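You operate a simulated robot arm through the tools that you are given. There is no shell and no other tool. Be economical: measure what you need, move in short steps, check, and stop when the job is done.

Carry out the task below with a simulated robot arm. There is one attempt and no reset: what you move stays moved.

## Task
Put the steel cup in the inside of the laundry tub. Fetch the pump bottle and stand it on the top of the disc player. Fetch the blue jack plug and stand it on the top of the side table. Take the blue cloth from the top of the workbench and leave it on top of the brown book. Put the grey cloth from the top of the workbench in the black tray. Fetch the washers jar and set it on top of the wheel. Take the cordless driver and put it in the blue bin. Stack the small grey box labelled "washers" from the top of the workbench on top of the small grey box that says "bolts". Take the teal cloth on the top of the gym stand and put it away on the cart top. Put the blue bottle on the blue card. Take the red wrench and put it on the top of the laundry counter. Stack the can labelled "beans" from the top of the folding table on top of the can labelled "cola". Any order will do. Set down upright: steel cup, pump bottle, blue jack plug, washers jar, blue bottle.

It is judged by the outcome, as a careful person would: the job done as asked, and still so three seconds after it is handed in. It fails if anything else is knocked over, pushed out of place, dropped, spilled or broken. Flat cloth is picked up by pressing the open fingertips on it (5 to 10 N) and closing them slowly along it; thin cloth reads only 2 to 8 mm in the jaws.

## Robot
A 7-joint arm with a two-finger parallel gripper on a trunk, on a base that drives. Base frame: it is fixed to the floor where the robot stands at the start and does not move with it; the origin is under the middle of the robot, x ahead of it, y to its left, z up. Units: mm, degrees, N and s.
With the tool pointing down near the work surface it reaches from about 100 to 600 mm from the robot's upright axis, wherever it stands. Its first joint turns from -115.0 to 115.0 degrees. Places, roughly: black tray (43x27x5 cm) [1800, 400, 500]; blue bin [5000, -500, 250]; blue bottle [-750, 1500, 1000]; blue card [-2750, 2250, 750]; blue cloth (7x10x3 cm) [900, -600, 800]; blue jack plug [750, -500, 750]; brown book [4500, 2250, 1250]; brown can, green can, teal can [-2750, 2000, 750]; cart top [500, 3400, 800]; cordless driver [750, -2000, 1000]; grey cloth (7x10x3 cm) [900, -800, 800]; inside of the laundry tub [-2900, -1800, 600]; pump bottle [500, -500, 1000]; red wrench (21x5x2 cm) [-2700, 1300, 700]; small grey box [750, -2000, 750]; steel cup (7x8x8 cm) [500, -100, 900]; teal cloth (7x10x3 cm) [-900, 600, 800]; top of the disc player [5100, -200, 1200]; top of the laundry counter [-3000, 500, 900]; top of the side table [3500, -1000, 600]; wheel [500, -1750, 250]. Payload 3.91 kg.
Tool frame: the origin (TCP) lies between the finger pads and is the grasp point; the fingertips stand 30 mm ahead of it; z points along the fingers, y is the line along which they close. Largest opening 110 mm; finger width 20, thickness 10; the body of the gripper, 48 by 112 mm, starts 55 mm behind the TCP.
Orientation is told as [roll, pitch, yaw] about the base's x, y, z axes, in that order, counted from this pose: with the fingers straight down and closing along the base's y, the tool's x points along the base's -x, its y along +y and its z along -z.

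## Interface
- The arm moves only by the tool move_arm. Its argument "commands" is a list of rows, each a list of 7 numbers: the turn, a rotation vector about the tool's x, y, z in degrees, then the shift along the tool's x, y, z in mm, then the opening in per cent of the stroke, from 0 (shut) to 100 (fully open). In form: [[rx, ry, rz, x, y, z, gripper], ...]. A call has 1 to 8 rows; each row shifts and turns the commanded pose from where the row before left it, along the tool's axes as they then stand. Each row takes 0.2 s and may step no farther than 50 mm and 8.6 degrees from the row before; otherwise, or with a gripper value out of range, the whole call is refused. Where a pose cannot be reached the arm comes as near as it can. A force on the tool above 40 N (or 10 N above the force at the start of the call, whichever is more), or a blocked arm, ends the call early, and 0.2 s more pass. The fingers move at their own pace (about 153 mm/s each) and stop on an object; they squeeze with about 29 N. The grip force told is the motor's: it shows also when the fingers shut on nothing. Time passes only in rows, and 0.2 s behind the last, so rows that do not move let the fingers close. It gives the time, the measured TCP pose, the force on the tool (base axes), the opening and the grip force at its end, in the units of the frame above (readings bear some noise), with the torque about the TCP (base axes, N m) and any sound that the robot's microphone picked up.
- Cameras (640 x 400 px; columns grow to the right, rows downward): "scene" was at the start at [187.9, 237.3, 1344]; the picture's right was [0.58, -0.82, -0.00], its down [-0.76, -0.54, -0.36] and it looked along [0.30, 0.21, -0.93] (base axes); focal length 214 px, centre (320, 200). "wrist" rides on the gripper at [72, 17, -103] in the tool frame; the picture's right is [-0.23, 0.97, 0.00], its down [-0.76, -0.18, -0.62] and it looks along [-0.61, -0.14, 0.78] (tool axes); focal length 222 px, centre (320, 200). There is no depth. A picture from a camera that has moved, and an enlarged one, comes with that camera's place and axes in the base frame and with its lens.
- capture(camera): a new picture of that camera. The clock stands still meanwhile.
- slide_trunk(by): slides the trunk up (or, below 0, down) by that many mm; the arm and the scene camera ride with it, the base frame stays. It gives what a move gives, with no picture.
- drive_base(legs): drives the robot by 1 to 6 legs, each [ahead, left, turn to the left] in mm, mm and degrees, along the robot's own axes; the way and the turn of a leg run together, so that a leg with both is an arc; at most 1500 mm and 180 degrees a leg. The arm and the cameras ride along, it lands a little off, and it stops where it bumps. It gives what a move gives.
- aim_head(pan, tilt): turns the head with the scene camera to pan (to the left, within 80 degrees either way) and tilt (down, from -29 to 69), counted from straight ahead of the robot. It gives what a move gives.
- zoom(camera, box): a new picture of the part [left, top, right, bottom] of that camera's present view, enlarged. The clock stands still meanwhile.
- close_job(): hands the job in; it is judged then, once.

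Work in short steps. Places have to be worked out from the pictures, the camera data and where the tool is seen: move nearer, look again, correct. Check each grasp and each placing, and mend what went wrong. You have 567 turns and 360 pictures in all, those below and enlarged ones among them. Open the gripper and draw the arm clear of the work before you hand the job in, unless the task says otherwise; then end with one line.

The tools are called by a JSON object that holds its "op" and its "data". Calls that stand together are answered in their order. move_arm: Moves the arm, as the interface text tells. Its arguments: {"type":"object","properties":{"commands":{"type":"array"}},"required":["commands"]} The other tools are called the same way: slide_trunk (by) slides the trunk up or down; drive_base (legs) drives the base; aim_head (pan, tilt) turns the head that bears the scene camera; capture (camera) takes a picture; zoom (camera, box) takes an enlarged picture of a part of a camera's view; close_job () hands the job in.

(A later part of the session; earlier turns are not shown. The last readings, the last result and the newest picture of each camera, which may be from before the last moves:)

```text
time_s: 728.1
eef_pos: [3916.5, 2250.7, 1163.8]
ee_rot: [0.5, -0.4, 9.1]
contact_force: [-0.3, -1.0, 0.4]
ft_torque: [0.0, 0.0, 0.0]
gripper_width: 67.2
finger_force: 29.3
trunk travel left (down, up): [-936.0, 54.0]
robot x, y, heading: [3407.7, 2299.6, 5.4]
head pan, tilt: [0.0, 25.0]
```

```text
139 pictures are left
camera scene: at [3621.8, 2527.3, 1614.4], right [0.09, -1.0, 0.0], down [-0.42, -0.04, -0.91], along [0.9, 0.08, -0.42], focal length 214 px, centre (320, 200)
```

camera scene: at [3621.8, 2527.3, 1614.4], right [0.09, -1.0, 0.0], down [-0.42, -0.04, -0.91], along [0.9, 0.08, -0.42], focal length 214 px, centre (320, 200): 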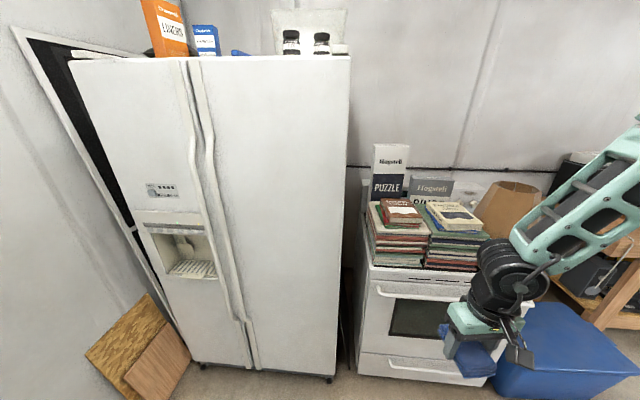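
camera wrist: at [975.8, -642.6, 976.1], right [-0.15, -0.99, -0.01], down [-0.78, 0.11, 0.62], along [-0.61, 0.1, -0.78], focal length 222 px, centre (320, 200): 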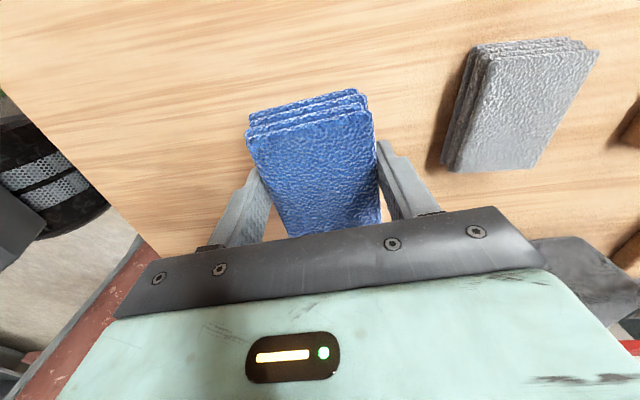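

{"op": "zoom", "data": {"camera": "scene", "box": [340, 130, 500, 280]}}

```text
2.67 times, centred on (420, 205) of scene
camera zoom: at [3621.8, 2527.3, 1614.4], right [0.09, -1.0, 0.0], down [-0.42, -0.04, -0.91], along [0.9, 0.08, -0.42], focal length 572 px, centre (53, 187)
```

zoom: 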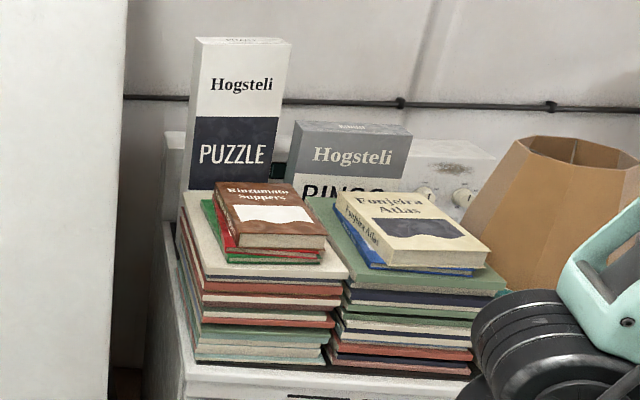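

Brown book triangulates to (4507,2238), top z≈1178. Raise the cloth well above, then approach.

{"op": "slide_trunk", "data": {"by": 50}}

{"op": "move_arm", "data": {"commands": [[0, 0, 0, -20, 0, -30, 0], [0, 0, 0, -20, 0, -30, 0], [0, 0, 0, -10, 0, -30, 0]]}}

{"op": "drive_base", "data": {"legs": [[0, 0, -5.4], [430, 35, 0]]}}

{"op": "aim_head", "data": {"pan": -15, "tilt": 40}}

{"op": "capture", "data": {"camera": "scene"}}

{"op": "capture", "data": {"camera": "wrist"}}

```text
time_s: 729.0
eef_pos: [3916.8, 2252.0, 1214.3]
ee_rot: [0.6, -0.3, 9.0]
contact_force: [0.0, -0.5, -0.8]
ft_torque: [-0.01, -0.02, 0.0]
gripper_width: 66.9
finger_force: 28.7
trunk travel left (down, up): [-986.0, 4.0]
robot x, y, heading: [3409.1, 2300.9, 5.3]
head pan, tilt: [0.0, 25.0]
```

```text
time_s: 729.8
eef_pos: [3967.5, 2257.4, 1302.9]
ee_rot: [0.5, -0.3, 9.0]
contact_force: [0.4, 0.0, -0.6]
ft_torque: [0.0, 0.01, 0.0]
gripper_width: 67.0
finger_force: 28.9
trunk travel left (down, up): [-986.0, 4.0]
robot x, y, heading: [3408.8, 2304.5, 5.5]
head pan, tilt: [0.0, 25.0]
```

```text
time_s: 732.9
eef_pos: [4383.5, 2235.5, 1302.8]
ee_rot: [0.6, -0.3, 3.4]
contact_force: [-0.3, -0.3, 0.2]
ft_torque: [0.01, -0.02, 0.0]
gripper_width: 67.3
finger_force: 29.2
trunk travel left (down, up): [-986.0, 4.0]
robot x, y, heading: [3828.3, 2333.9, -0.2]
head pan, tilt: [0.0, 25.0]
```

```text
time_s: 733.7
eef_pos: [4383.8, 2235.7, 1303.4]
ee_rot: [0.5, -0.3, 3.3]
contact_force: [0.3, 0.0, -1.0]
ft_torque: [-0.01, -0.03, 0.0]
gripper_width: 67.2
finger_force: 28.8
trunk travel left (down, up): [-986.0, 4.0]
robot x, y, heading: [3829.4, 2334.8, -0.1]
head pan, tilt: [-15.0, 40.0]
```

```text
137 pictures are left
camera scene: at [4056.7, 2516.7, 1641.2], right [-0.26, -0.96, 0.0], down [-0.62, 0.17, -0.77], along [0.74, -0.2, -0.64], focal length 214 px, centre (320, 200)
```

scene: 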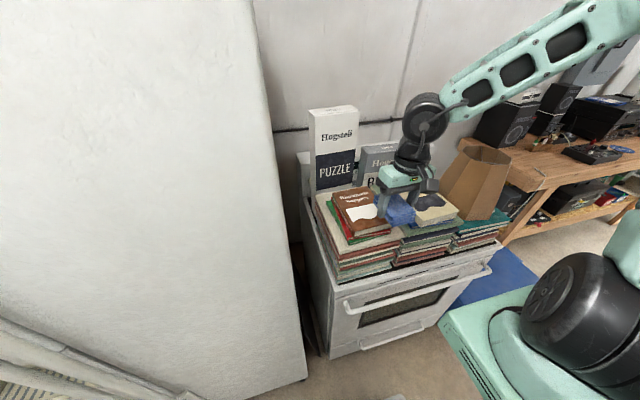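

```text
136 pictures are left
camera wrist: at [4309.7, 2247.3, 1406.5], right [0.17, 0.99, 0.01], down [0.77, -0.14, 0.62], along [0.62, -0.1, -0.78], focal length 222 px, centre (320, 200)
```

wrist: 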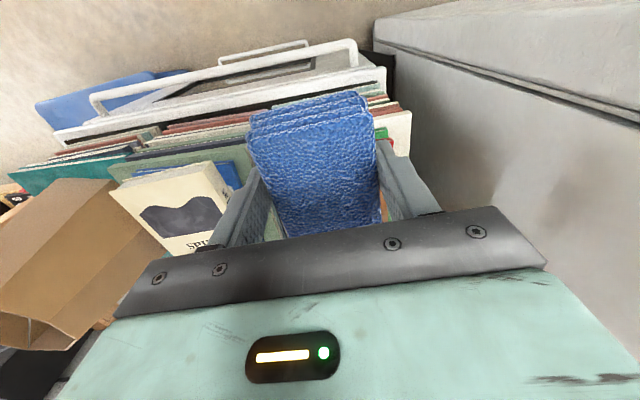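

{"op": "zoom", "data": {"camera": "scene", "box": [300, 150, 460, 260]}}

```text
3.64 times, centred on (380, 205) of scene
camera zoom: at [4056.7, 2516.7, 1641.2], right [-0.26, -0.96, 0.0], down [-0.62, 0.17, -0.77], along [0.74, -0.2, -0.64], focal length 780 px, centre (102, 182)
```

zoom: 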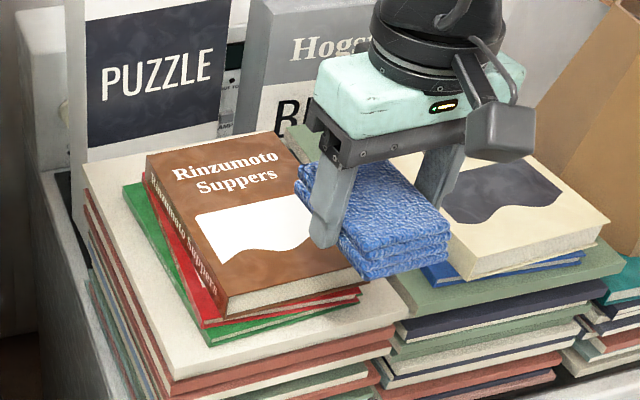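

Book spans x 4415–4620, y 2195–2320. Move over its centre and lower.

{"op": "move_arm", "data": {"commands": [[0, 0, 0, -42, 5, 0, 0], [0, 0, 0, -42, 5, 0, 0], [0, 0, 0, -41, 5, 0, 0], [0, 0, 0, 0, 0, 35, 0], [0, 0, 0, 0, 0, 30, 0]]}}

{"op": "zoom", "data": {"camera": "scene", "box": [300, 150, 460, 260]}}

{"op": "capture", "data": {"camera": "wrist"}}

```text
time_s: 734.9
eef_pos: [4506.6, 2258.9, 1238.9]
ee_rot: [0.7, -0.3, 3.3]
contact_force: [-1.0, -0.2, -1.0]
ft_torque: [0.0, -0.03, 0.04]
gripper_width: 67.2
finger_force: 28.9
trunk travel left (down, up): [-986.0, 4.0]
robot x, y, heading: [3830.6, 2335.4, -0.3]
head pan, tilt: [-15.0, 40.0]
```

```text
3.64 times, centred on (380, 205) of scene
camera zoom: at [4056.4, 2516.7, 1641.2], right [-0.26, -0.96, 0.0], down [-0.62, 0.17, -0.77], along [0.74, -0.2, -0.64], focal length 780 px, centre (102, 182)
```

zoom: 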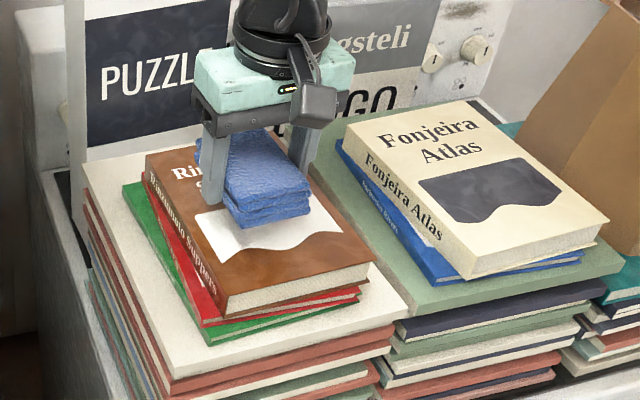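

```text
133 pictures are left
camera wrist: at [4434.0, 2271.6, 1343.7], right [0.17, 0.99, 0.01], down [0.77, -0.14, 0.63], along [0.62, -0.1, -0.78], focal length 222 px, centre (320, 200)
```

wrist: 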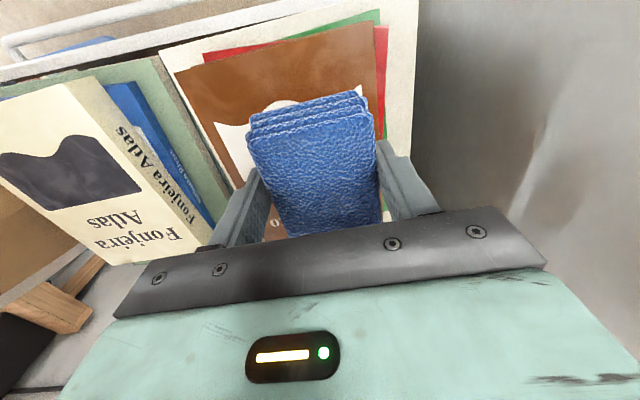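

{"op": "move_arm", "data": {"commands": [[0, 0, 0, 0, 0, 10, 0], [0, 0, 0, 0, 0, 8, 0], [0, 0, 0, 0, 0, 6, 0], [0, 0, 0, 0, 0, 5, 0], [0, 0, 0, 0, 0, 4, 0], [0, 0, 0, 0, 0, 4, 0], [0, 0, 0, 0, 0, 4, 0]]}}

{"op": "zoom", "data": {"camera": "scene", "box": [300, 150, 460, 260]}}

```text
time_s: 736.5
eef_pos: [4507.7, 2258.3, 1199.0]
ee_rot: [0.6, -0.3, 3.2]
contact_force: [-0.5, 0.2, 7.6]
ft_torque: [-0.3, 0.32, 0.0]
gripper_width: 67.2
finger_force: 28.9
trunk travel left (down, up): [-986.0, 4.0]
robot x, y, heading: [3832.1, 2338.3, -0.3]
head pan, tilt: [-15.0, 40.0]
```

```text
3.64 times, centred on (380, 205) of scene
camera zoom: at [4056.3, 2516.6, 1641.4], right [-0.26, -0.96, 0.0], down [-0.62, 0.17, -0.77], along [0.74, -0.2, -0.64], focal length 780 px, centre (102, 182)
```

zoom: 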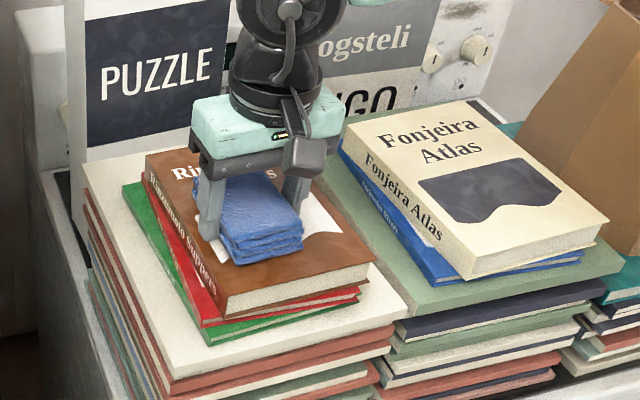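

Contact with the book. Release and rise.

{"op": "move_arm", "data": {"commands": [[0, 0, 0, 0, 0, 0, 80], [0, 0, 0, 0, 0, 0, 95], [0, 0, 0, 0, 0, -30, 95], [0, 0, 0, 0, 0, -40, 100], [0, 0, 0, 0, 0, -40, 100], [0, 0, 0, 30, 0, -10, 100]]}}

{"op": "zoom", "data": {"camera": "scene", "box": [300, 150, 460, 260]}}

```text
time_s: 737.9
eef_pos: [4474.3, 2255.0, 1317.3]
ee_rot: [0.7, -0.3, 3.2]
contact_force: [0.0, -0.1, -0.4]
ft_torque: [-0.03, 0.03, -0.02]
gripper_width: 109.9
finger_force: 0.1
trunk travel left (down, up): [-986.0, 4.0]
robot x, y, heading: [3831.1, 2334.4, -0.6]
head pan, tilt: [-15.0, 40.0]
```

```text
3.64 times, centred on (380, 205) of scene
camera zoom: at [4057.1, 2516.8, 1641.0], right [-0.26, -0.96, 0.0], down [-0.62, 0.17, -0.77], along [0.74, -0.2, -0.64], focal length 780 px, centre (102, 182)
```

zoom: 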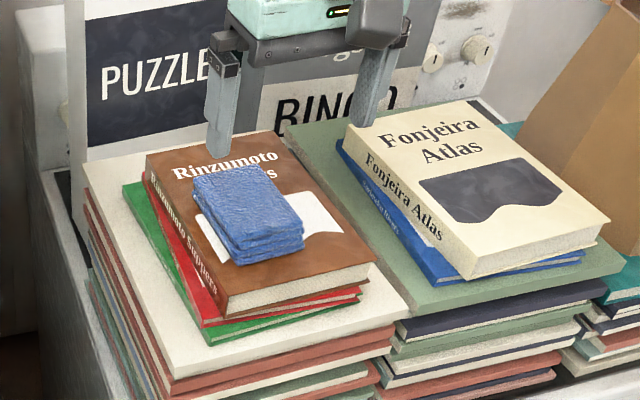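

Blue cloth is on the brown book. Now go round to the bench's east side for the plug.

{"op": "drive_base", "data": {"legs": [[-150, 0, 0.6], [0, -1400, 0], [0, -1000, 0], [440, 0, 0]]}}

{"op": "move_arm", "data": {"commands": [[0, 0, 0, 45, 0, 10, 100], [0, 0, 0, 45, 0, 10, 100], [0, 0, 0, 40, 0, 20, 100]]}}

{"op": "drive_base", "data": {"legs": [[0, -1400, 0], [0, -900, 0], [0, 0, 180]]}}

```text
time_s: 752.8
eef_pos: [4765.5, -103.3, 1317.8]
ee_rot: [0.6, -0.3, 5.6]
contact_force: [-0.2, -0.1, 0.4]
ft_torque: [0.02, -0.03, 0.01]
gripper_width: 110.2
finger_force: 0.0
trunk travel left (down, up): [-986.0, 4.0]
robot x, y, heading: [4119.6, -49.0, 2.1]
head pan, tilt: [-15.0, 40.0]
```

```text
time_s: 753.6
eef_pos: [4634.1, -115.6, 1278.4]
ee_rot: [0.5, -0.3, 5.6]
contact_force: [-0.3, 0.6, 0.4]
ft_torque: [-0.03, -0.01, 0.01]
gripper_width: 110.3
finger_force: 0.1
trunk travel left (down, up): [-986.0, 4.0]
robot x, y, heading: [4120.1, -46.1, 1.8]
head pan, tilt: [-15.0, 40.0]
```

```text
time_s: 772.1
eef_pos: [3705.6, -2266.8, 1277.1]
ee_rot: [0.6, -0.3, -172.5]
contact_force: [0.1, -0.1, 1.0]
ft_torque: [-0.05, 0.02, 0.0]
gripper_width: 109.9
finger_force: 0.0
trunk travel left (down, up): [-986.0, 4.0]
robot x, y, heading: [4225.9, -2312.2, -176.2]
head pan, tilt: [-15.0, 40.0]
```

{"op": "drive_base", "data": {"legs": [[1000, 0, -3.8], [1050, 0, 0]]}}

{"op": "aim_head", "data": {"pan": -20, "tilt": 30}}

{"op": "capture", "data": {"camera": "scene"}}

```text
time_s: 782.3
eef_pos: [1670.8, -2268.5, 1277.0]
ee_rot: [0.6, -0.3, -175.9]
contact_force: [0.2, -0.4, 0.4]
ft_torque: [-0.03, 0.0, 0.01]
gripper_width: 109.9
finger_force: 0.1
trunk travel left (down, up): [-986.0, 4.0]
robot x, y, heading: [2186.3, -2348.2, -179.6]
head pan, tilt: [-15.0, 40.0]
```

```text
time_s: 783.0
eef_pos: [1670.1, -2269.6, 1277.2]
ee_rot: [0.7, -0.3, -175.9]
contact_force: [0.4, -0.1, 0.2]
ft_torque: [-0.03, -0.03, -0.02]
gripper_width: 109.8
finger_force: 0.1
trunk travel left (down, up): [-986.0, 4.0]
robot x, y, heading: [2180.1, -2349.5, -179.4]
head pan, tilt: [-20.0, 30.0]
```

```text
130 pictures are left
camera scene: at [1959.1, -2523.9, 1656.4], right [0.33, 0.94, 0.0], down [0.47, -0.17, -0.87], along [-0.82, 0.29, -0.5], focal length 214 px, centre (320, 200)
```

scene: 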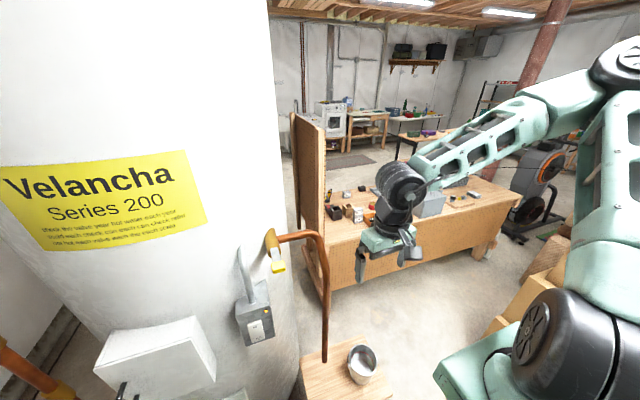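

Slide right (north) part way and look at the boxes.

{"op": "drive_base", "data": {"legs": [[0, -600, -0.5]]}}

{"op": "aim_head", "data": {"pan": -45, "tilt": 45}}

{"op": "capture", "data": {"camera": "scene"}}

{"op": "capture", "data": {"camera": "wrist"}}

```text
time_s: 786.4
eef_pos: [1664.1, -1673.3, 1278.7]
ee_rot: [0.7, -0.2, -175.8]
contact_force: [0.6, 0.5, -0.3]
ft_torque: [0.0, -0.02, 0.01]
gripper_width: 109.9
finger_force: 0.1
trunk travel left (down, up): [-986.0, 4.0]
robot x, y, heading: [2176.3, -1751.1, -178.9]
head pan, tilt: [-20.0, 30.0]
```

```text
time_s: 787.3
eef_pos: [1663.7, -1672.8, 1277.0]
ee_rot: [0.6, -0.3, -175.7]
contact_force: [-0.4, -0.3, 0.2]
ft_torque: [0.01, -0.02, -0.01]
gripper_width: 110.2
finger_force: 0.0
trunk travel left (down, up): [-986.0, 4.0]
robot x, y, heading: [2179.6, -1750.2, -179.2]
head pan, tilt: [-45.0, 45.0]
```

```text
129 pictures are left
camera scene: at [1980.6, -1900.3, 1633.9], right [0.7, 0.72, 0.0], down [0.51, -0.49, -0.71], along [-0.51, 0.49, -0.71], focal length 214 px, centre (320, 200)
```

scene: 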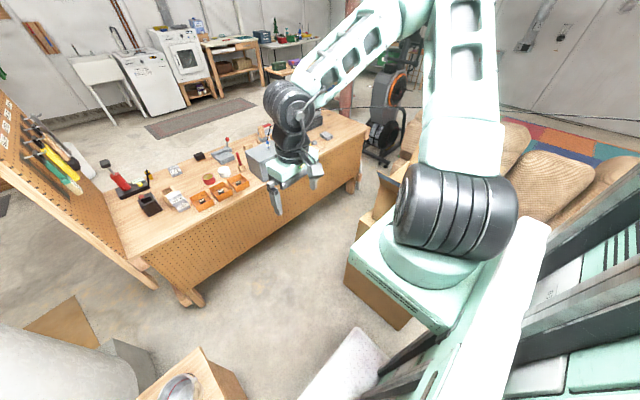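

```text
128 pictures are left
camera wrist: at [1738.3, -1682.9, 1381.8], right [-0.15, -0.99, 0.01], down [-0.77, 0.13, 0.62], along [-0.62, 0.09, -0.78], focal length 222 px, centre (320, 200)
```

wrist: 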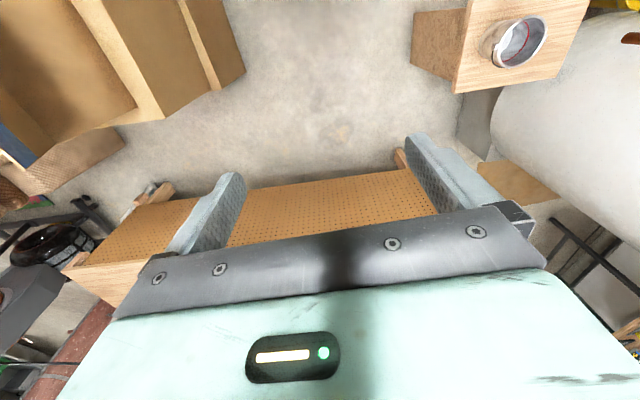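

Boxes' south face is at y≈−1213. Go to (1540,−1575), just clear of them.

{"op": "drive_base", "data": {"legs": [[0, -170, -0.8], [630, 0, 0]]}}

{"op": "aim_head", "data": {"pan": -15, "tilt": 45}}

{"op": "capture", "data": {"camera": "scene"}}

{"op": "capture", "data": {"camera": "wrist"}}

```text
time_s: 791.9
eef_pos: [1037.8, -1487.2, 1278.0]
ee_rot: [0.6, -0.4, -176.9]
contact_force: [-0.4, -0.3, 0.2]
ft_torque: [-0.02, -0.01, -0.04]
gripper_width: 109.8
finger_force: 0.0
trunk travel left (down, up): [-986.0, 4.0]
robot x, y, heading: [1549.4, -1579.1, 179.5]
head pan, tilt: [-45.0, 45.0]
```

```text
time_s: 792.8
eef_pos: [1037.5, -1488.2, 1279.3]
ee_rot: [0.6, -0.3, -177.0]
contact_force: [-0.1, -0.6, -0.6]
ft_torque: [0.02, 0.01, -0.04]
gripper_width: 110.0
finger_force: 0.2
trunk travel left (down, up): [-986.0, 4.0]
robot x, y, heading: [1548.3, -1579.5, 179.2]
head pan, tilt: [-15.0, 45.0]
```

```text
127 pictures are left
camera scene: at [1327.8, -1758.9, 1633.9], right [0.27, 0.96, 0.0], down [0.68, -0.19, -0.71], along [-0.68, 0.19, -0.71], focal length 214 px, centre (320, 200)
```

scene: 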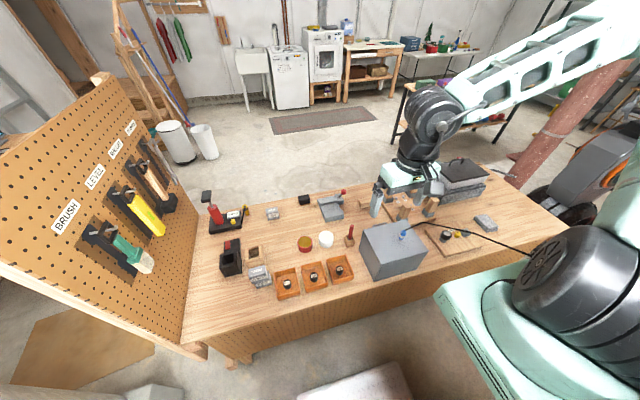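

```text
126 pictures are left
camera wrist: at [1111.8, -1499.9, 1381.8], right [-0.18, -0.98, 0.01], down [-0.77, 0.14, 0.62], along [-0.62, 0.1, -0.78], focal length 222 px, centre (320, 200)
```

wrist: 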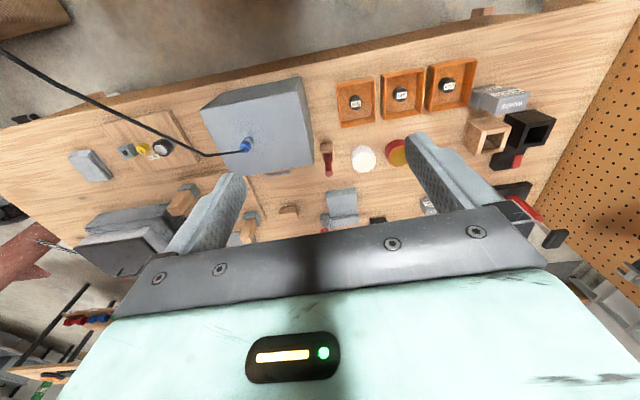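

Plug stands on the cabinet. Move over it and descend.

{"op": "move_arm", "data": {"commands": [[0, 0, 0, -21.7, -40.7, 0, 100], [0, 0, 0, -21.7, -40.7, 0, 100], [0, 0, 0, -21.7, -40.7, 0, 100], [0, 0, 0, -21.7, -40.7, 0, 100], [0, 0, 0, 0, 0, 45, 100], [0, 0, 0, 0, 0, 45, 100], [0, 0, 0, 0, 0, 45, 100], [0, 0, 0, 0, 0, 40, 60]]}}

{"op": "capture", "data": {"camera": "wrist"}}

```text
time_s: 794.6
eef_pos: [940.6, -1331.3, 1101.1]
ee_rot: [0.6, -0.3, -177.0]
contact_force: [-0.3, 0.3, 0.0]
ft_torque: [0.0, 0.01, 0.02]
gripper_width: 66.0
finger_force: 0.1
trunk travel left (down, up): [-986.0, 4.0]
robot x, y, heading: [1548.4, -1578.7, 179.5]
head pan, tilt: [-15.0, 45.0]
```

```text
125 pictures are left
camera wrist: at [1014.3, -1342.6, 1204.9], right [-0.18, -0.98, 0.01], down [-0.77, 0.14, 0.63], along [-0.62, 0.1, -0.78], focal length 222 px, centre (320, 200)
```

wrist: 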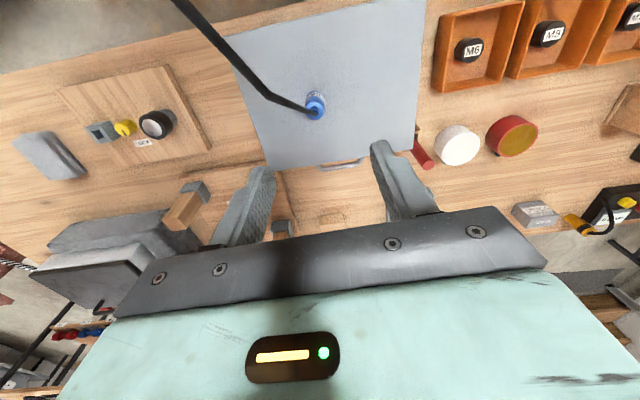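

{"op": "move_arm", "data": {"commands": [[0, 0, 0, 4, -4, 40, 60], [0, 0, 0, 0, 0, 40, 60], [0, 0, 0, 0, 0, 20, 60]]}}

{"op": "capture", "data": {"camera": "wrist"}}

```text
time_s: 795.4
eef_pos: [943.9, -1329.5, 1001.8]
ee_rot: [0.7, -0.3, -177.0]
contact_force: [0.0, 0.0, 0.1]
ft_torque: [-0.01, -0.01, 0.04]
gripper_width: 66.0
finger_force: 0.0
trunk travel left (down, up): [-986.0, 4.0]
robot x, y, heading: [1553.4, -1574.5, 179.2]
head pan, tilt: [-15.0, 45.0]
```

```text
124 pictures are left
camera wrist: at [1018.7, -1342.5, 1105.5], right [-0.17, -0.98, 0.01], down [-0.77, 0.14, 0.63], along [-0.62, 0.1, -0.78], focal length 222 px, centre (320, 200)
```

wrist: 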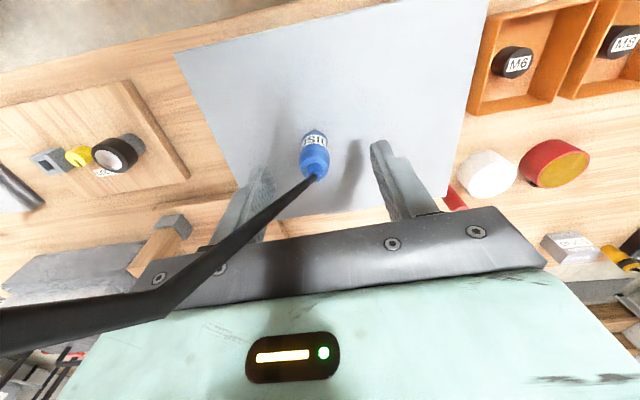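

{"op": "move_arm", "data": {"commands": [[0, 0, 0, 0, -2, 20, 60], [0, 0, 0, 0, 0, 16, 60], [0, 0, 0, 0, 0, 0, 30], [0, 0, 0, 0, 0, 0, 0], [0, 0, 0, 0, 0, 0, 0], [0, 0, 0, 0, 0, -25, 0], [0, 0, 0, 0, 0, -40, 0]]}}

{"op": "capture", "data": {"camera": "wrist"}}

```text
time_s: 797.0
eef_pos: [946.2, -1325.2, 1030.2]
ee_rot: [0.6, -0.3, -177.0]
contact_force: [0.4, 0.0, -0.1]
ft_torque: [0.01, -0.03, -0.01]
gripper_width: 18.7
finger_force: 29.5
trunk travel left (down, up): [-986.0, 4.0]
robot x, y, heading: [1554.4, -1573.2, 179.2]
head pan, tilt: [-15.0, 45.0]
```

```text
123 pictures are left
camera wrist: at [1020.4, -1337.7, 1134.5], right [-0.18, -0.98, 0.01], down [-0.77, 0.14, 0.62], along [-0.62, 0.1, -0.78], focal length 222 px, centre (320, 200)
```

wrist: 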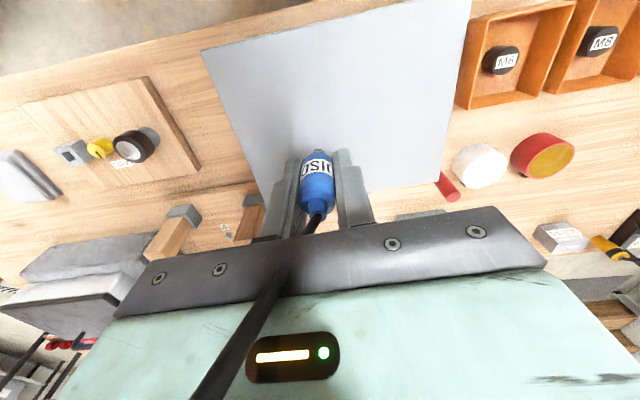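

Plug held. Raise, back away from the bench, and turn (via south) to face the side table.

{"op": "move_arm", "data": {"commands": [[0, 0, 0, 0, 0, -45, 0], [0, 0, 0, 0, 0, -45, 0], [0, 0, 0, 35, 10, -30, 0], [0, 0, 0, 35, 10, 0, 0], [0, 0, 0, 35, 10, 0, 0]]}}

{"op": "drive_base", "data": {"legs": [[-900, 0, 0], [0, 130, 0.8]]}}

{"op": "drive_base", "data": {"legs": [[0, 0, 90], [0, 0, 90]]}}

{"op": "aim_head", "data": {"pan": 20, "tilt": 35}}

{"op": "capture", "data": {"camera": "scene"}}

```text
time_s: 798.2
eef_pos: [1054.6, -1352.8, 1148.5]
ee_rot: [0.6, -0.2, -176.9]
contact_force: [0.2, 0.6, 0.2]
ft_torque: [-0.03, 0.0, 0.01]
gripper_width: 18.6
finger_force: 29.7
trunk travel left (down, up): [-986.0, 4.0]
robot x, y, heading: [1547.4, -1579.7, 179.5]
head pan, tilt: [-15.0, 45.0]
```

```text
time_s: 803.8
eef_pos: [1934.7, -1496.9, 1148.6]
ee_rot: [0.6, -0.2, -176.2]
contact_force: [0.0, -0.5, -0.8]
ft_torque: [0.0, 0.0, 0.0]
gripper_width: 18.6
finger_force: 29.0
trunk travel left (down, up): [-986.0, 4.0]
robot x, y, heading: [2432.1, -1722.3, -180.0]
head pan, tilt: [-15.0, 45.0]
```

```text
time_s: 811.9
eef_pos: [2942.7, -1911.7, 1149.6]
ee_rot: [0.6, -0.3, 6.6]
contact_force: [-0.5, 0.4, -0.6]
ft_torque: [0.02, 0.0, -0.01]
gripper_width: 18.5
finger_force: 29.1
trunk travel left (down, up): [-986.0, 4.0]
robot x, y, heading: [2431.6, -1714.1, 2.7]
head pan, tilt: [-15.0, 45.0]
```

```text
time_s: 812.9
eef_pos: [2943.2, -1909.6, 1148.7]
ee_rot: [0.6, -0.3, 6.5]
contact_force: [-0.2, -0.5, -0.3]
ft_torque: [0.02, 0.02, 0.02]
gripper_width: 18.8
finger_force: 29.0
trunk travel left (down, up): [-986.0, 4.0]
robot x, y, heading: [2433.4, -1715.5, 2.7]
head pan, tilt: [20.0, 35.0]
```

```text
122 pictures are left
camera scene: at [2646.2, -1470.7, 1648.7], right [0.39, -0.92, 0.0], down [-0.53, -0.22, -0.82], along [0.75, 0.32, -0.57], focal length 214 px, centre (320, 200)
```

scene: 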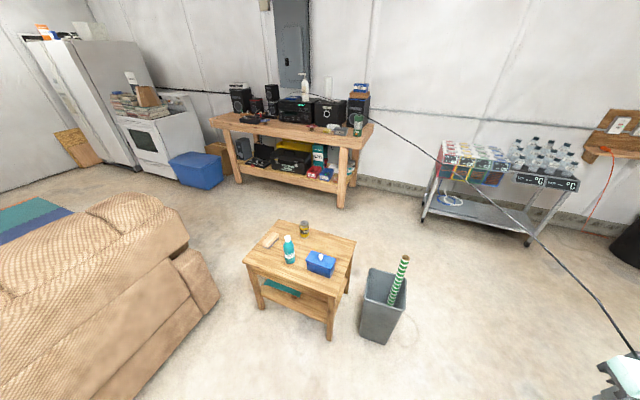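

Side table top z≈620, x 3240–3665, y −1295..−740; its east/south-east part is free. Approach it from the east: drive around the grey bin.

{"op": "drive_base", "data": {"legs": [[0, -450, -2.7], [1300, 0, 0], [490, 0, 0], [0, 0, 90], [0, 0, 90]]}}

{"op": "aim_head", "data": {"pan": -20, "tilt": 30}}

{"op": "capture", "data": {"camera": "scene"}}

```text
time_s: 831.7
eef_pos: [3694.4, -1919.9, 1149.9]
ee_rot: [0.6, -0.2, -175.6]
contact_force: [0.7, 0.6, -0.3]
ft_torque: [0.0, -0.02, -0.01]
gripper_width: 18.7
finger_force: 29.5
trunk travel left (down, up): [-986.0, 4.0]
robot x, y, heading: [4193.4, -2131.5, -179.2]
head pan, tilt: [20.0, 35.0]
```

```text
time_s: 832.8
eef_pos: [3693.9, -1920.0, 1147.8]
ee_rot: [0.6, -0.2, -175.5]
contact_force: [0.6, -0.1, -1.6]
ft_torque: [-0.01, -0.01, 0.02]
gripper_width: 18.7
finger_force: 28.8
trunk travel left (down, up): [-986.0, 4.0]
robot x, y, heading: [4193.3, -2132.8, -179.3]
head pan, tilt: [-20.0, 30.0]
```

```text
121 pictures are left
camera scene: at [3971.3, -2310.3, 1656.5], right [0.33, 0.94, 0.0], down [0.47, -0.16, -0.87], along [-0.82, 0.28, -0.5], focal length 214 px, centre (320, 200)
```

scene: 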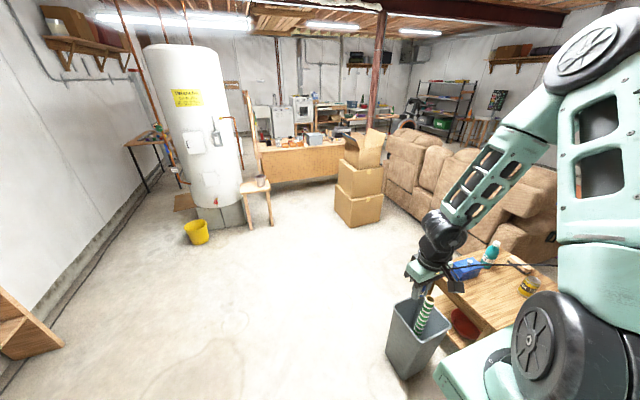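

{"op": "drive_base", "data": {"legs": [[0, -790, -0.7]]}}

{"op": "aim_head", "data": {"pan": -5, "tilt": 50}}

{"op": "capture", "data": {"camera": "scene"}}

{"op": "capture", "data": {"camera": "wrist"}}

```text
time_s: 837.0
eef_pos: [3708.3, -1115.2, 1148.6]
ee_rot: [0.6, -0.3, -177.9]
contact_force: [-0.4, -0.5, -0.9]
ft_torque: [-0.01, 0.02, -0.02]
gripper_width: 18.5
finger_force: 29.2
trunk travel left (down, up): [-986.0, 4.0]
robot x, y, heading: [4200.1, -1347.0, 178.2]
head pan, tilt: [-20.0, 30.0]
```

```text
time_s: 837.8
eef_pos: [3708.8, -1114.3, 1148.5]
ee_rot: [0.6, -0.3, -178.0]
contact_force: [1.3, -0.2, -0.7]
ft_torque: [0.0, -0.03, 0.0]
gripper_width: 18.7
finger_force: 29.1
trunk travel left (down, up): [-986.0, 4.0]
robot x, y, heading: [4198.3, -1346.8, 178.8]
head pan, tilt: [-5.0, 50.0]
```

```text
120 pictures are left
camera scene: at [3976.6, -1539.6, 1627.0], right [0.11, 0.99, 0.0], down [0.76, -0.09, -0.64], along [-0.64, 0.07, -0.77], focal length 214 px, centre (320, 200)
```

scene: 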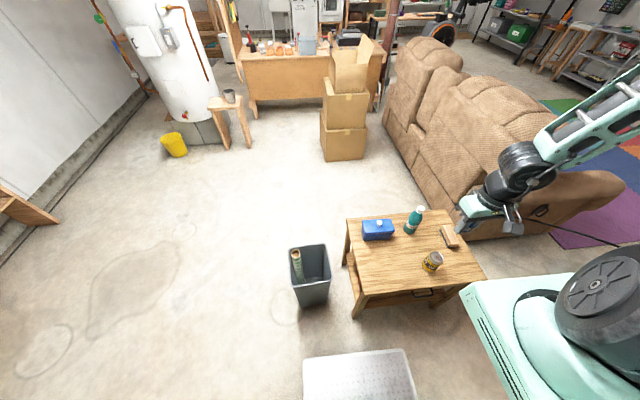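

```text
119 pictures are left
camera wrist: at [3781.5, -1127.5, 1252.5], right [-0.19, -0.98, 0.01], down [-0.77, 0.16, 0.62], along [-0.62, 0.11, -0.78], focal length 222 px, centre (320, 200)
```

wrist: 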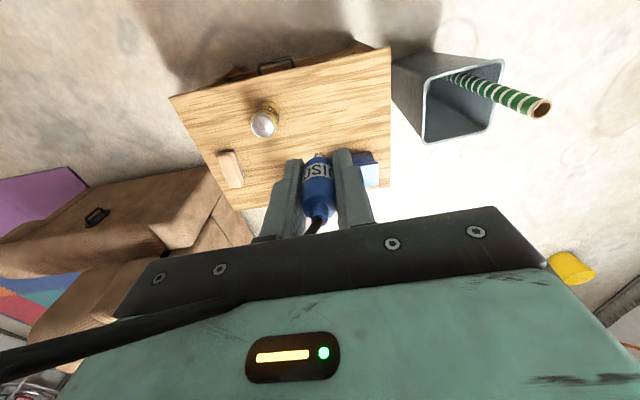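

Free spot (3600,−1150). Move over it and lower with the trunk.

{"op": "move_arm", "data": {"commands": [[0, 0, 0, -36.4, 10.4, 0, 0], [0, 0, 0, -36.4, 10.4, 0, 0], [0, 0, 0, -36.4, 10.4, 0, 0]]}}

{"op": "slide_trunk", "data": {"by": -380}}

{"op": "capture", "data": {"camera": "wrist"}}

{"op": "capture", "data": {"camera": "scene"}}

```text
time_s: 838.6
eef_pos: [3597.2, -1152.3, 1147.1]
ee_rot: [0.5, -0.1, -178.0]
contact_force: [0.7, 0.1, -0.5]
ft_torque: [-0.01, -0.01, -0.01]
gripper_width: 18.7
finger_force: 28.9
trunk travel left (down, up): [-986.0, 4.0]
robot x, y, heading: [4198.8, -1346.0, 178.3]
head pan, tilt: [-5.0, 50.0]
```

```text
time_s: 842.3
eef_pos: [3597.3, -1151.7, 768.4]
ee_rot: [0.6, -0.2, -177.9]
contact_force: [-0.8, -0.4, -0.2]
ft_torque: [0.01, -0.01, 0.0]
gripper_width: 18.7
finger_force: 29.2
trunk travel left (down, up): [-606.0, 384.0]
robot x, y, heading: [4198.4, -1349.3, 178.8]
head pan, tilt: [-5.0, 50.0]
```

```text
118 pictures are left
camera wrist: at [3671.0, -1164.1, 871.3], right [-0.19, -0.98, 0.01], down [-0.77, 0.16, 0.62], along [-0.62, 0.11, -0.78], focal length 222 px, centre (320, 200)
```

wrist: 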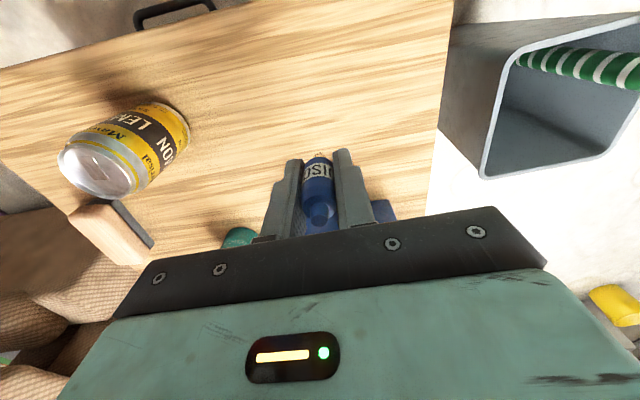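

```text
117 pictures are left
camera scene: at [3976.6, -1539.7, 1247.0], right [0.11, 0.99, 0.0], down [0.76, -0.09, -0.64], along [-0.64, 0.07, -0.77], focal length 214 px, centre (320, 200)
```

scene: 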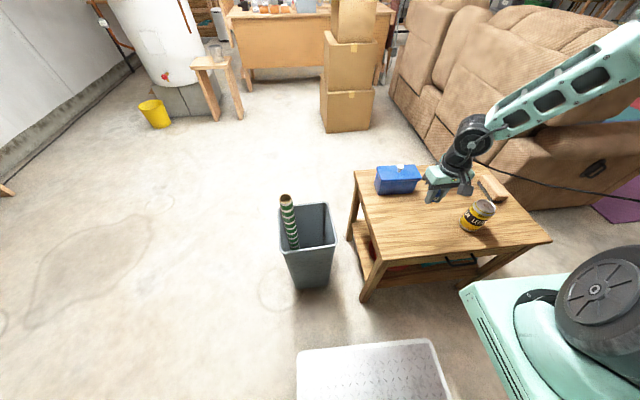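

{"op": "slide_trunk", "data": {"by": -85}}

{"op": "capture", "data": {"camera": "wrist"}}

{"op": "zoom", "data": {"camera": "scene", "box": [350, 130, 560, 270]}}

```text
time_s: 843.5
eef_pos: [3597.6, -1151.0, 681.6]
ee_rot: [0.6, -0.3, -177.9]
contact_force: [-0.1, 0.4, -0.2]
ft_torque: [-0.03, -0.05, 0.0]
gripper_width: 18.7
finger_force: 28.9
trunk travel left (down, up): [-521.0, 469.0]
robot x, y, heading: [4201.1, -1343.5, 178.4]
head pan, tilt: [-5.0, 50.0]
```

```text
116 pictures are left
camera wrist: at [3670.9, -1164.1, 786.3], right [-0.19, -0.98, 0.01], down [-0.77, 0.16, 0.62], along [-0.62, 0.11, -0.78], focal length 222 px, centre (320, 200)
```

wrist: 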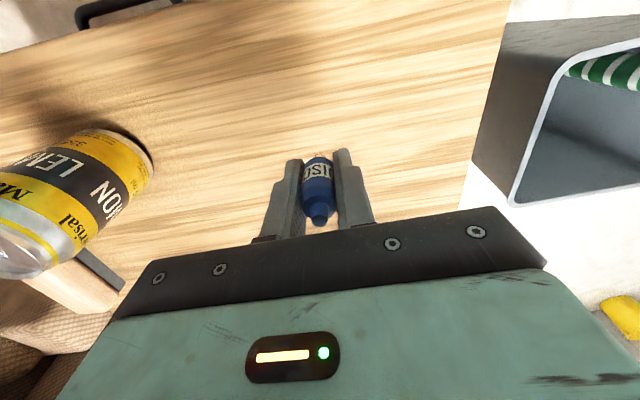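

```text
2.86 times, centred on (455, 200) of scene
camera zoom: at [3976.6, -1539.7, 1162.0], right [0.11, 0.99, 0.0], down [0.76, -0.09, -0.64], along [-0.64, 0.07, -0.77], focal length 613 px, centre (-66, 200)
```

zoom: 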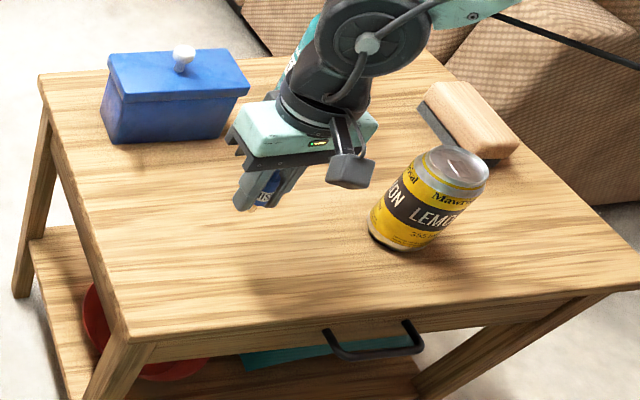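

{"op": "move_arm", "data": {"commands": [[0, 0, 0, 0, 0, 6, 0], [0, 0, 0, 0, 0, 5, 0], [0, 0, 0, 0, 0, 4, 0], [0, 0, 0, 0, 0, 3, 0], [0, 0, 0, 0, 0, 3, 0], [0, 0, 0, 0, 0, 3, 0], [0, 0, 0, 0, 0, 3, 0], [0, 0, 0, 0, 0, 3, 0]]}}

{"op": "zoom", "data": {"camera": "scene", "box": [390, 160, 490, 230]}}

```text
time_s: 845.3
eef_pos: [3597.2, -1152.4, 653.1]
ee_rot: [0.7, -0.4, -177.9]
contact_force: [0.1, 0.3, -0.5]
ft_torque: [-0.01, 0.01, -0.02]
gripper_width: 18.6
finger_force: 29.2
trunk travel left (down, up): [-521.0, 469.0]
robot x, y, heading: [4203.2, -1349.5, 178.6]
head pan, tilt: [-5.0, 50.0]
```

```text
5.71 times, centred on (440, 195) of scene
camera zoom: at [3976.6, -1539.7, 1162.0], right [0.11, 0.99, 0.0], down [0.76, -0.09, -0.64], along [-0.64, 0.07, -0.77], focal length 1226 px, centre (-366, 229)
```

zoom: 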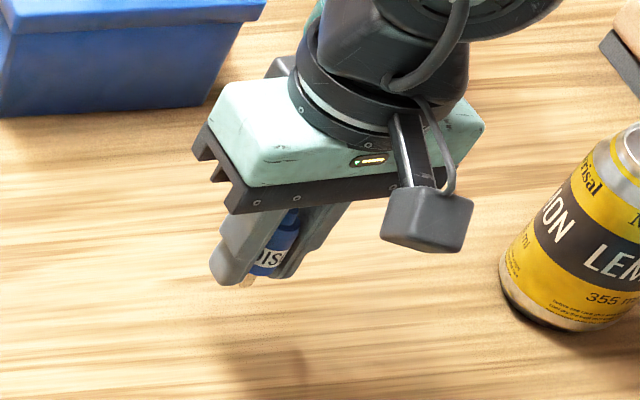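

Still above the surface (shadow apart). Continue in fine steps.

{"op": "move_arm", "data": {"commands": [[0, 0, 0, 0, 0, 4, 0], [0, 0, 0, 0, 0, 4, 0], [0, 0, 0, 0, 0, 4, 0], [0, 0, 0, 0, 0, 3, 0], [0, 0, 0, 0, 0, 3, 0], [0, 0, 0, 0, 0, 3, 0], [0, 0, 0, 0, 0, 3, 0], [0, 0, 0, 0, 0, 3, 0]]}}

{"op": "zoom", "data": {"camera": "scene", "box": [390, 160, 490, 230]}}

```text
time_s: 847.1
eef_pos: [3597.1, -1152.4, 624.5]
ee_rot: [0.6, -0.2, -178.0]
contact_force: [-1.1, -0.1, -1.1]
ft_torque: [0.0, 0.01, -0.02]
gripper_width: 18.7
finger_force: 28.5
trunk travel left (down, up): [-521.0, 469.0]
robot x, y, heading: [4200.6, -1346.6, 178.3]
head pan, tilt: [-5.0, 50.0]
```

```text
5.71 times, centred on (440, 195) of scene
camera zoom: at [3976.6, -1539.7, 1162.0], right [0.11, 0.99, 0.0], down [0.76, -0.09, -0.64], along [-0.64, 0.07, -0.77], focal length 1226 px, centre (-366, 229)
```

zoom: 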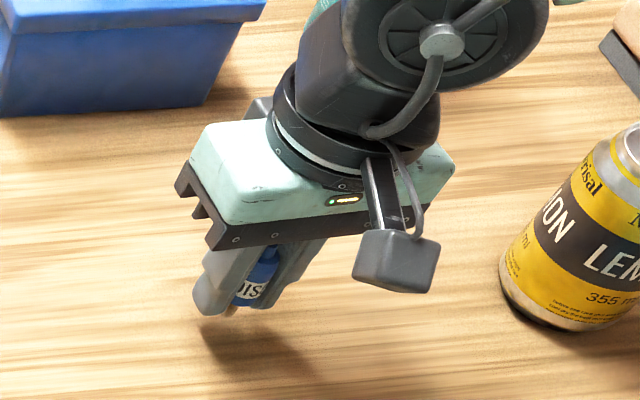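

{"op": "move_arm", "data": {"commands": [[0, 0, 0, 0, 0, 3, 0], [0, 0, 0, 0, 0, 3, 0], [0, 0, 0, 0, 0, 3, 0], [0, 0, 0, 0, 0, 3, 0], [0, 0, 0, 0, 0, 3, 0], [0, 0, 0, 0, 0, 3, 0]]}}

{"op": "zoom", "data": {"camera": "scene", "box": [390, 160, 490, 230]}}

```text
time_s: 848.1
eef_pos: [3595.8, -1152.1, 614.9]
ee_rot: [0.5, -0.7, -177.9]
contact_force: [8.3, 1.1, 33.1]
ft_torque: [0.03, -0.37, -0.01]
gripper_width: 19.0
finger_force: 28.7
trunk travel left (down, up): [-521.0, 469.0]
robot x, y, heading: [4199.7, -1346.6, 178.6]
head pan, tilt: [-5.0, 50.0]
stopped in row 5: the force on the tool passed its limit (the readings are from after the stop); the commanded pose is now the measured one
```

```text
5.71 times, centred on (440, 195) of scene
camera zoom: at [3977.8, -1539.9, 1162.4], right [0.11, 0.99, 0.0], down [0.76, -0.09, -0.64], along [-0.64, 0.07, -0.77], focal length 1226 px, centre (-366, 229)
```

zoom: 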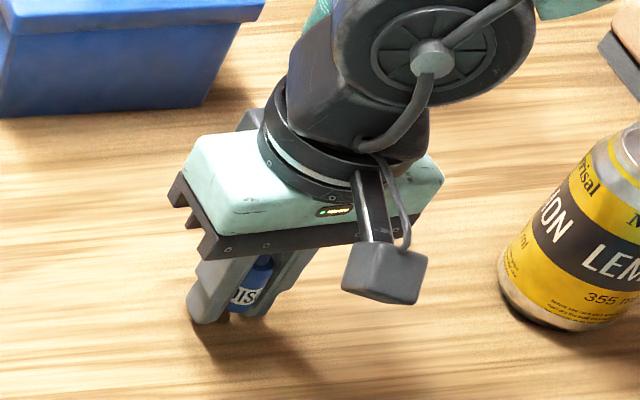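

Contact at 615. Ease until force vanishes, then open gently.

{"op": "move_arm", "data": {"commands": [[0, 0, 0, 0, 0, -2, 0], [0, 0, 0, 0, 0, 0, 0]]}}

{"op": "move_arm", "data": {"commands": [[0, 0, 0, 0, 0, 0, 22], [0, 0, 0, 0, 0, 0, 32], [0, 0, 0, 0, 0, 0, 50], [0, 0, 0, 0, 0, 0, 60]]}}

{"op": "capture", "data": {"camera": "wrist"}}

```text
time_s: 848.7
eef_pos: [3596.2, -1151.4, 614.7]
ee_rot: [0.6, -0.5, -177.9]
contact_force: [-1.7, 1.9, 6.1]
ft_torque: [0.03, 0.03, 0.0]
gripper_width: 18.6
finger_force: 29.2
trunk travel left (down, up): [-521.0, 469.0]
robot x, y, heading: [4197.3, -1350.1, 178.7]
head pan, tilt: [-5.0, 50.0]
```

```text
time_s: 849.7
eef_pos: [3596.3, -1151.0, 615.3]
ee_rot: [0.5, -0.5, -177.9]
contact_force: [-0.9, 0.6, -0.3]
ft_torque: [-0.01, -0.01, 0.0]
gripper_width: 65.8
finger_force: 0.0
trunk travel left (down, up): [-521.0, 469.0]
robot x, y, heading: [4198.1, -1348.5, 178.7]
head pan, tilt: [-5.0, 50.0]
```

```text
111 pictures are left
camera wrist: at [3670.5, -1164.4, 719.5], right [-0.19, -0.98, 0.01], down [-0.76, 0.16, 0.63], along [-0.62, 0.11, -0.78], focal length 222 px, centre (320, 200)
```

wrist: 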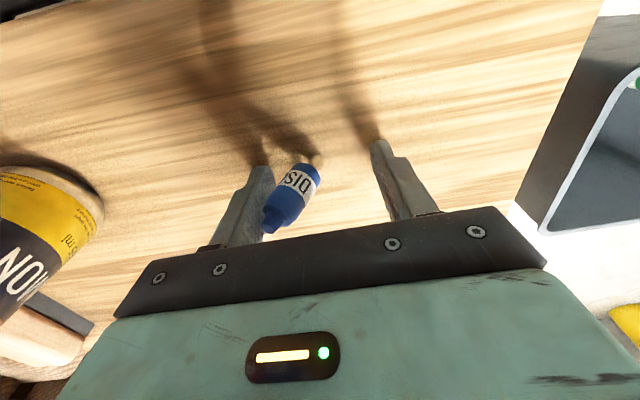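

The plug leans against the left finger after release. Close again to square it up.

{"op": "move_arm", "data": {"commands": [[0, 0, 0, 0, 0, 0, 45], [0, 0, 0, 0, 0, 0, 35], [0, 0, 0, 0, 0, 0, 28], [0, 0, 0, 0, 0, 0, 22], [0, 0, 0, 0, 0, 0, 15], [0, 0, 0, 0, 0, 0, 0], [0, 0, 0, 0, 0, 0, 0]]}}

{"op": "capture", "data": {"camera": "wrist"}}

```text
time_s: 851.3
eef_pos: [3596.0, -1152.2, 615.6]
ee_rot: [0.5, -0.5, -177.9]
contact_force: [0.1, -0.6, 0.0]
ft_torque: [0.01, -0.02, 0.0]
gripper_width: 7.3
finger_force: 29.4
trunk travel left (down, up): [-521.0, 469.0]
robot x, y, heading: [4199.0, -1343.5, 178.7]
head pan, tilt: [-5.0, 50.0]
```

```text
110 pictures are left
camera wrist: at [3670.5, -1164.4, 719.5], right [-0.19, -0.98, 0.01], down [-0.76, 0.16, 0.63], along [-0.62, 0.11, -0.78], focal length 222 px, centre (320, 200)
```

wrist: 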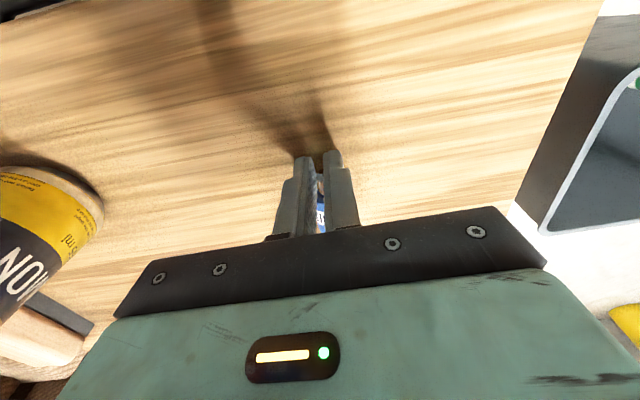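

The plug tipped; only its pin is now between the fingers. Open slowly, rise and look how it lies.

{"op": "move_arm", "data": {"commands": [[0, 0, 0, 0, 0, 0, 12], [0, 0, 0, 0, 0, 0, 25], [0, 0, 0, 0, 0, 0, 50], [0, 0, 0, 0, 0, -20, 50], [0, 0, 0, 0, 0, -40, 60], [0, 0, 0, 0, 0, -40, 60]]}}

{"op": "capture", "data": {"camera": "wrist"}}

{"op": "zoom", "data": {"camera": "scene", "box": [390, 150, 500, 230]}}

```text
time_s: 852.7
eef_pos: [3595.6, -1151.7, 714.8]
ee_rot: [0.5, -0.4, -177.9]
contact_force: [-0.1, 0.6, -1.3]
ft_torque: [0.0, -0.01, 0.03]
gripper_width: 66.0
finger_force: 0.1
trunk travel left (down, up): [-521.0, 469.0]
robot x, y, heading: [4201.8, -1342.7, 178.5]
head pan, tilt: [-5.0, 50.0]
```

```text
109 pictures are left
camera wrist: at [3670.9, -1164.1, 818.3], right [-0.19, -0.98, 0.01], down [-0.76, 0.15, 0.63], along [-0.62, 0.11, -0.78], focal length 222 px, centre (320, 200)
```

wrist: 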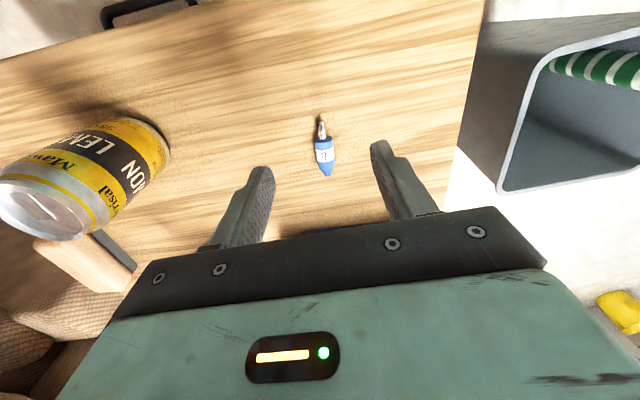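

```text
5.00 times, centred on (445, 190) of scene
camera zoom: at [3976.5, -1539.7, 1161.8], right [0.11, 0.99, 0.0], down [0.76, -0.09, -0.64], along [-0.64, 0.07, -0.77], focal length 1072 px, centre (-305, 250)
```

zoom: 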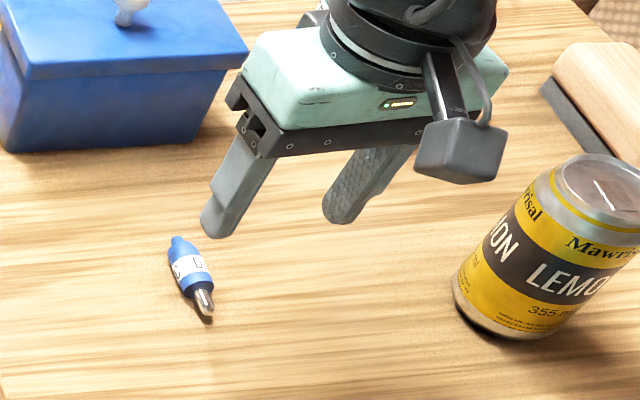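

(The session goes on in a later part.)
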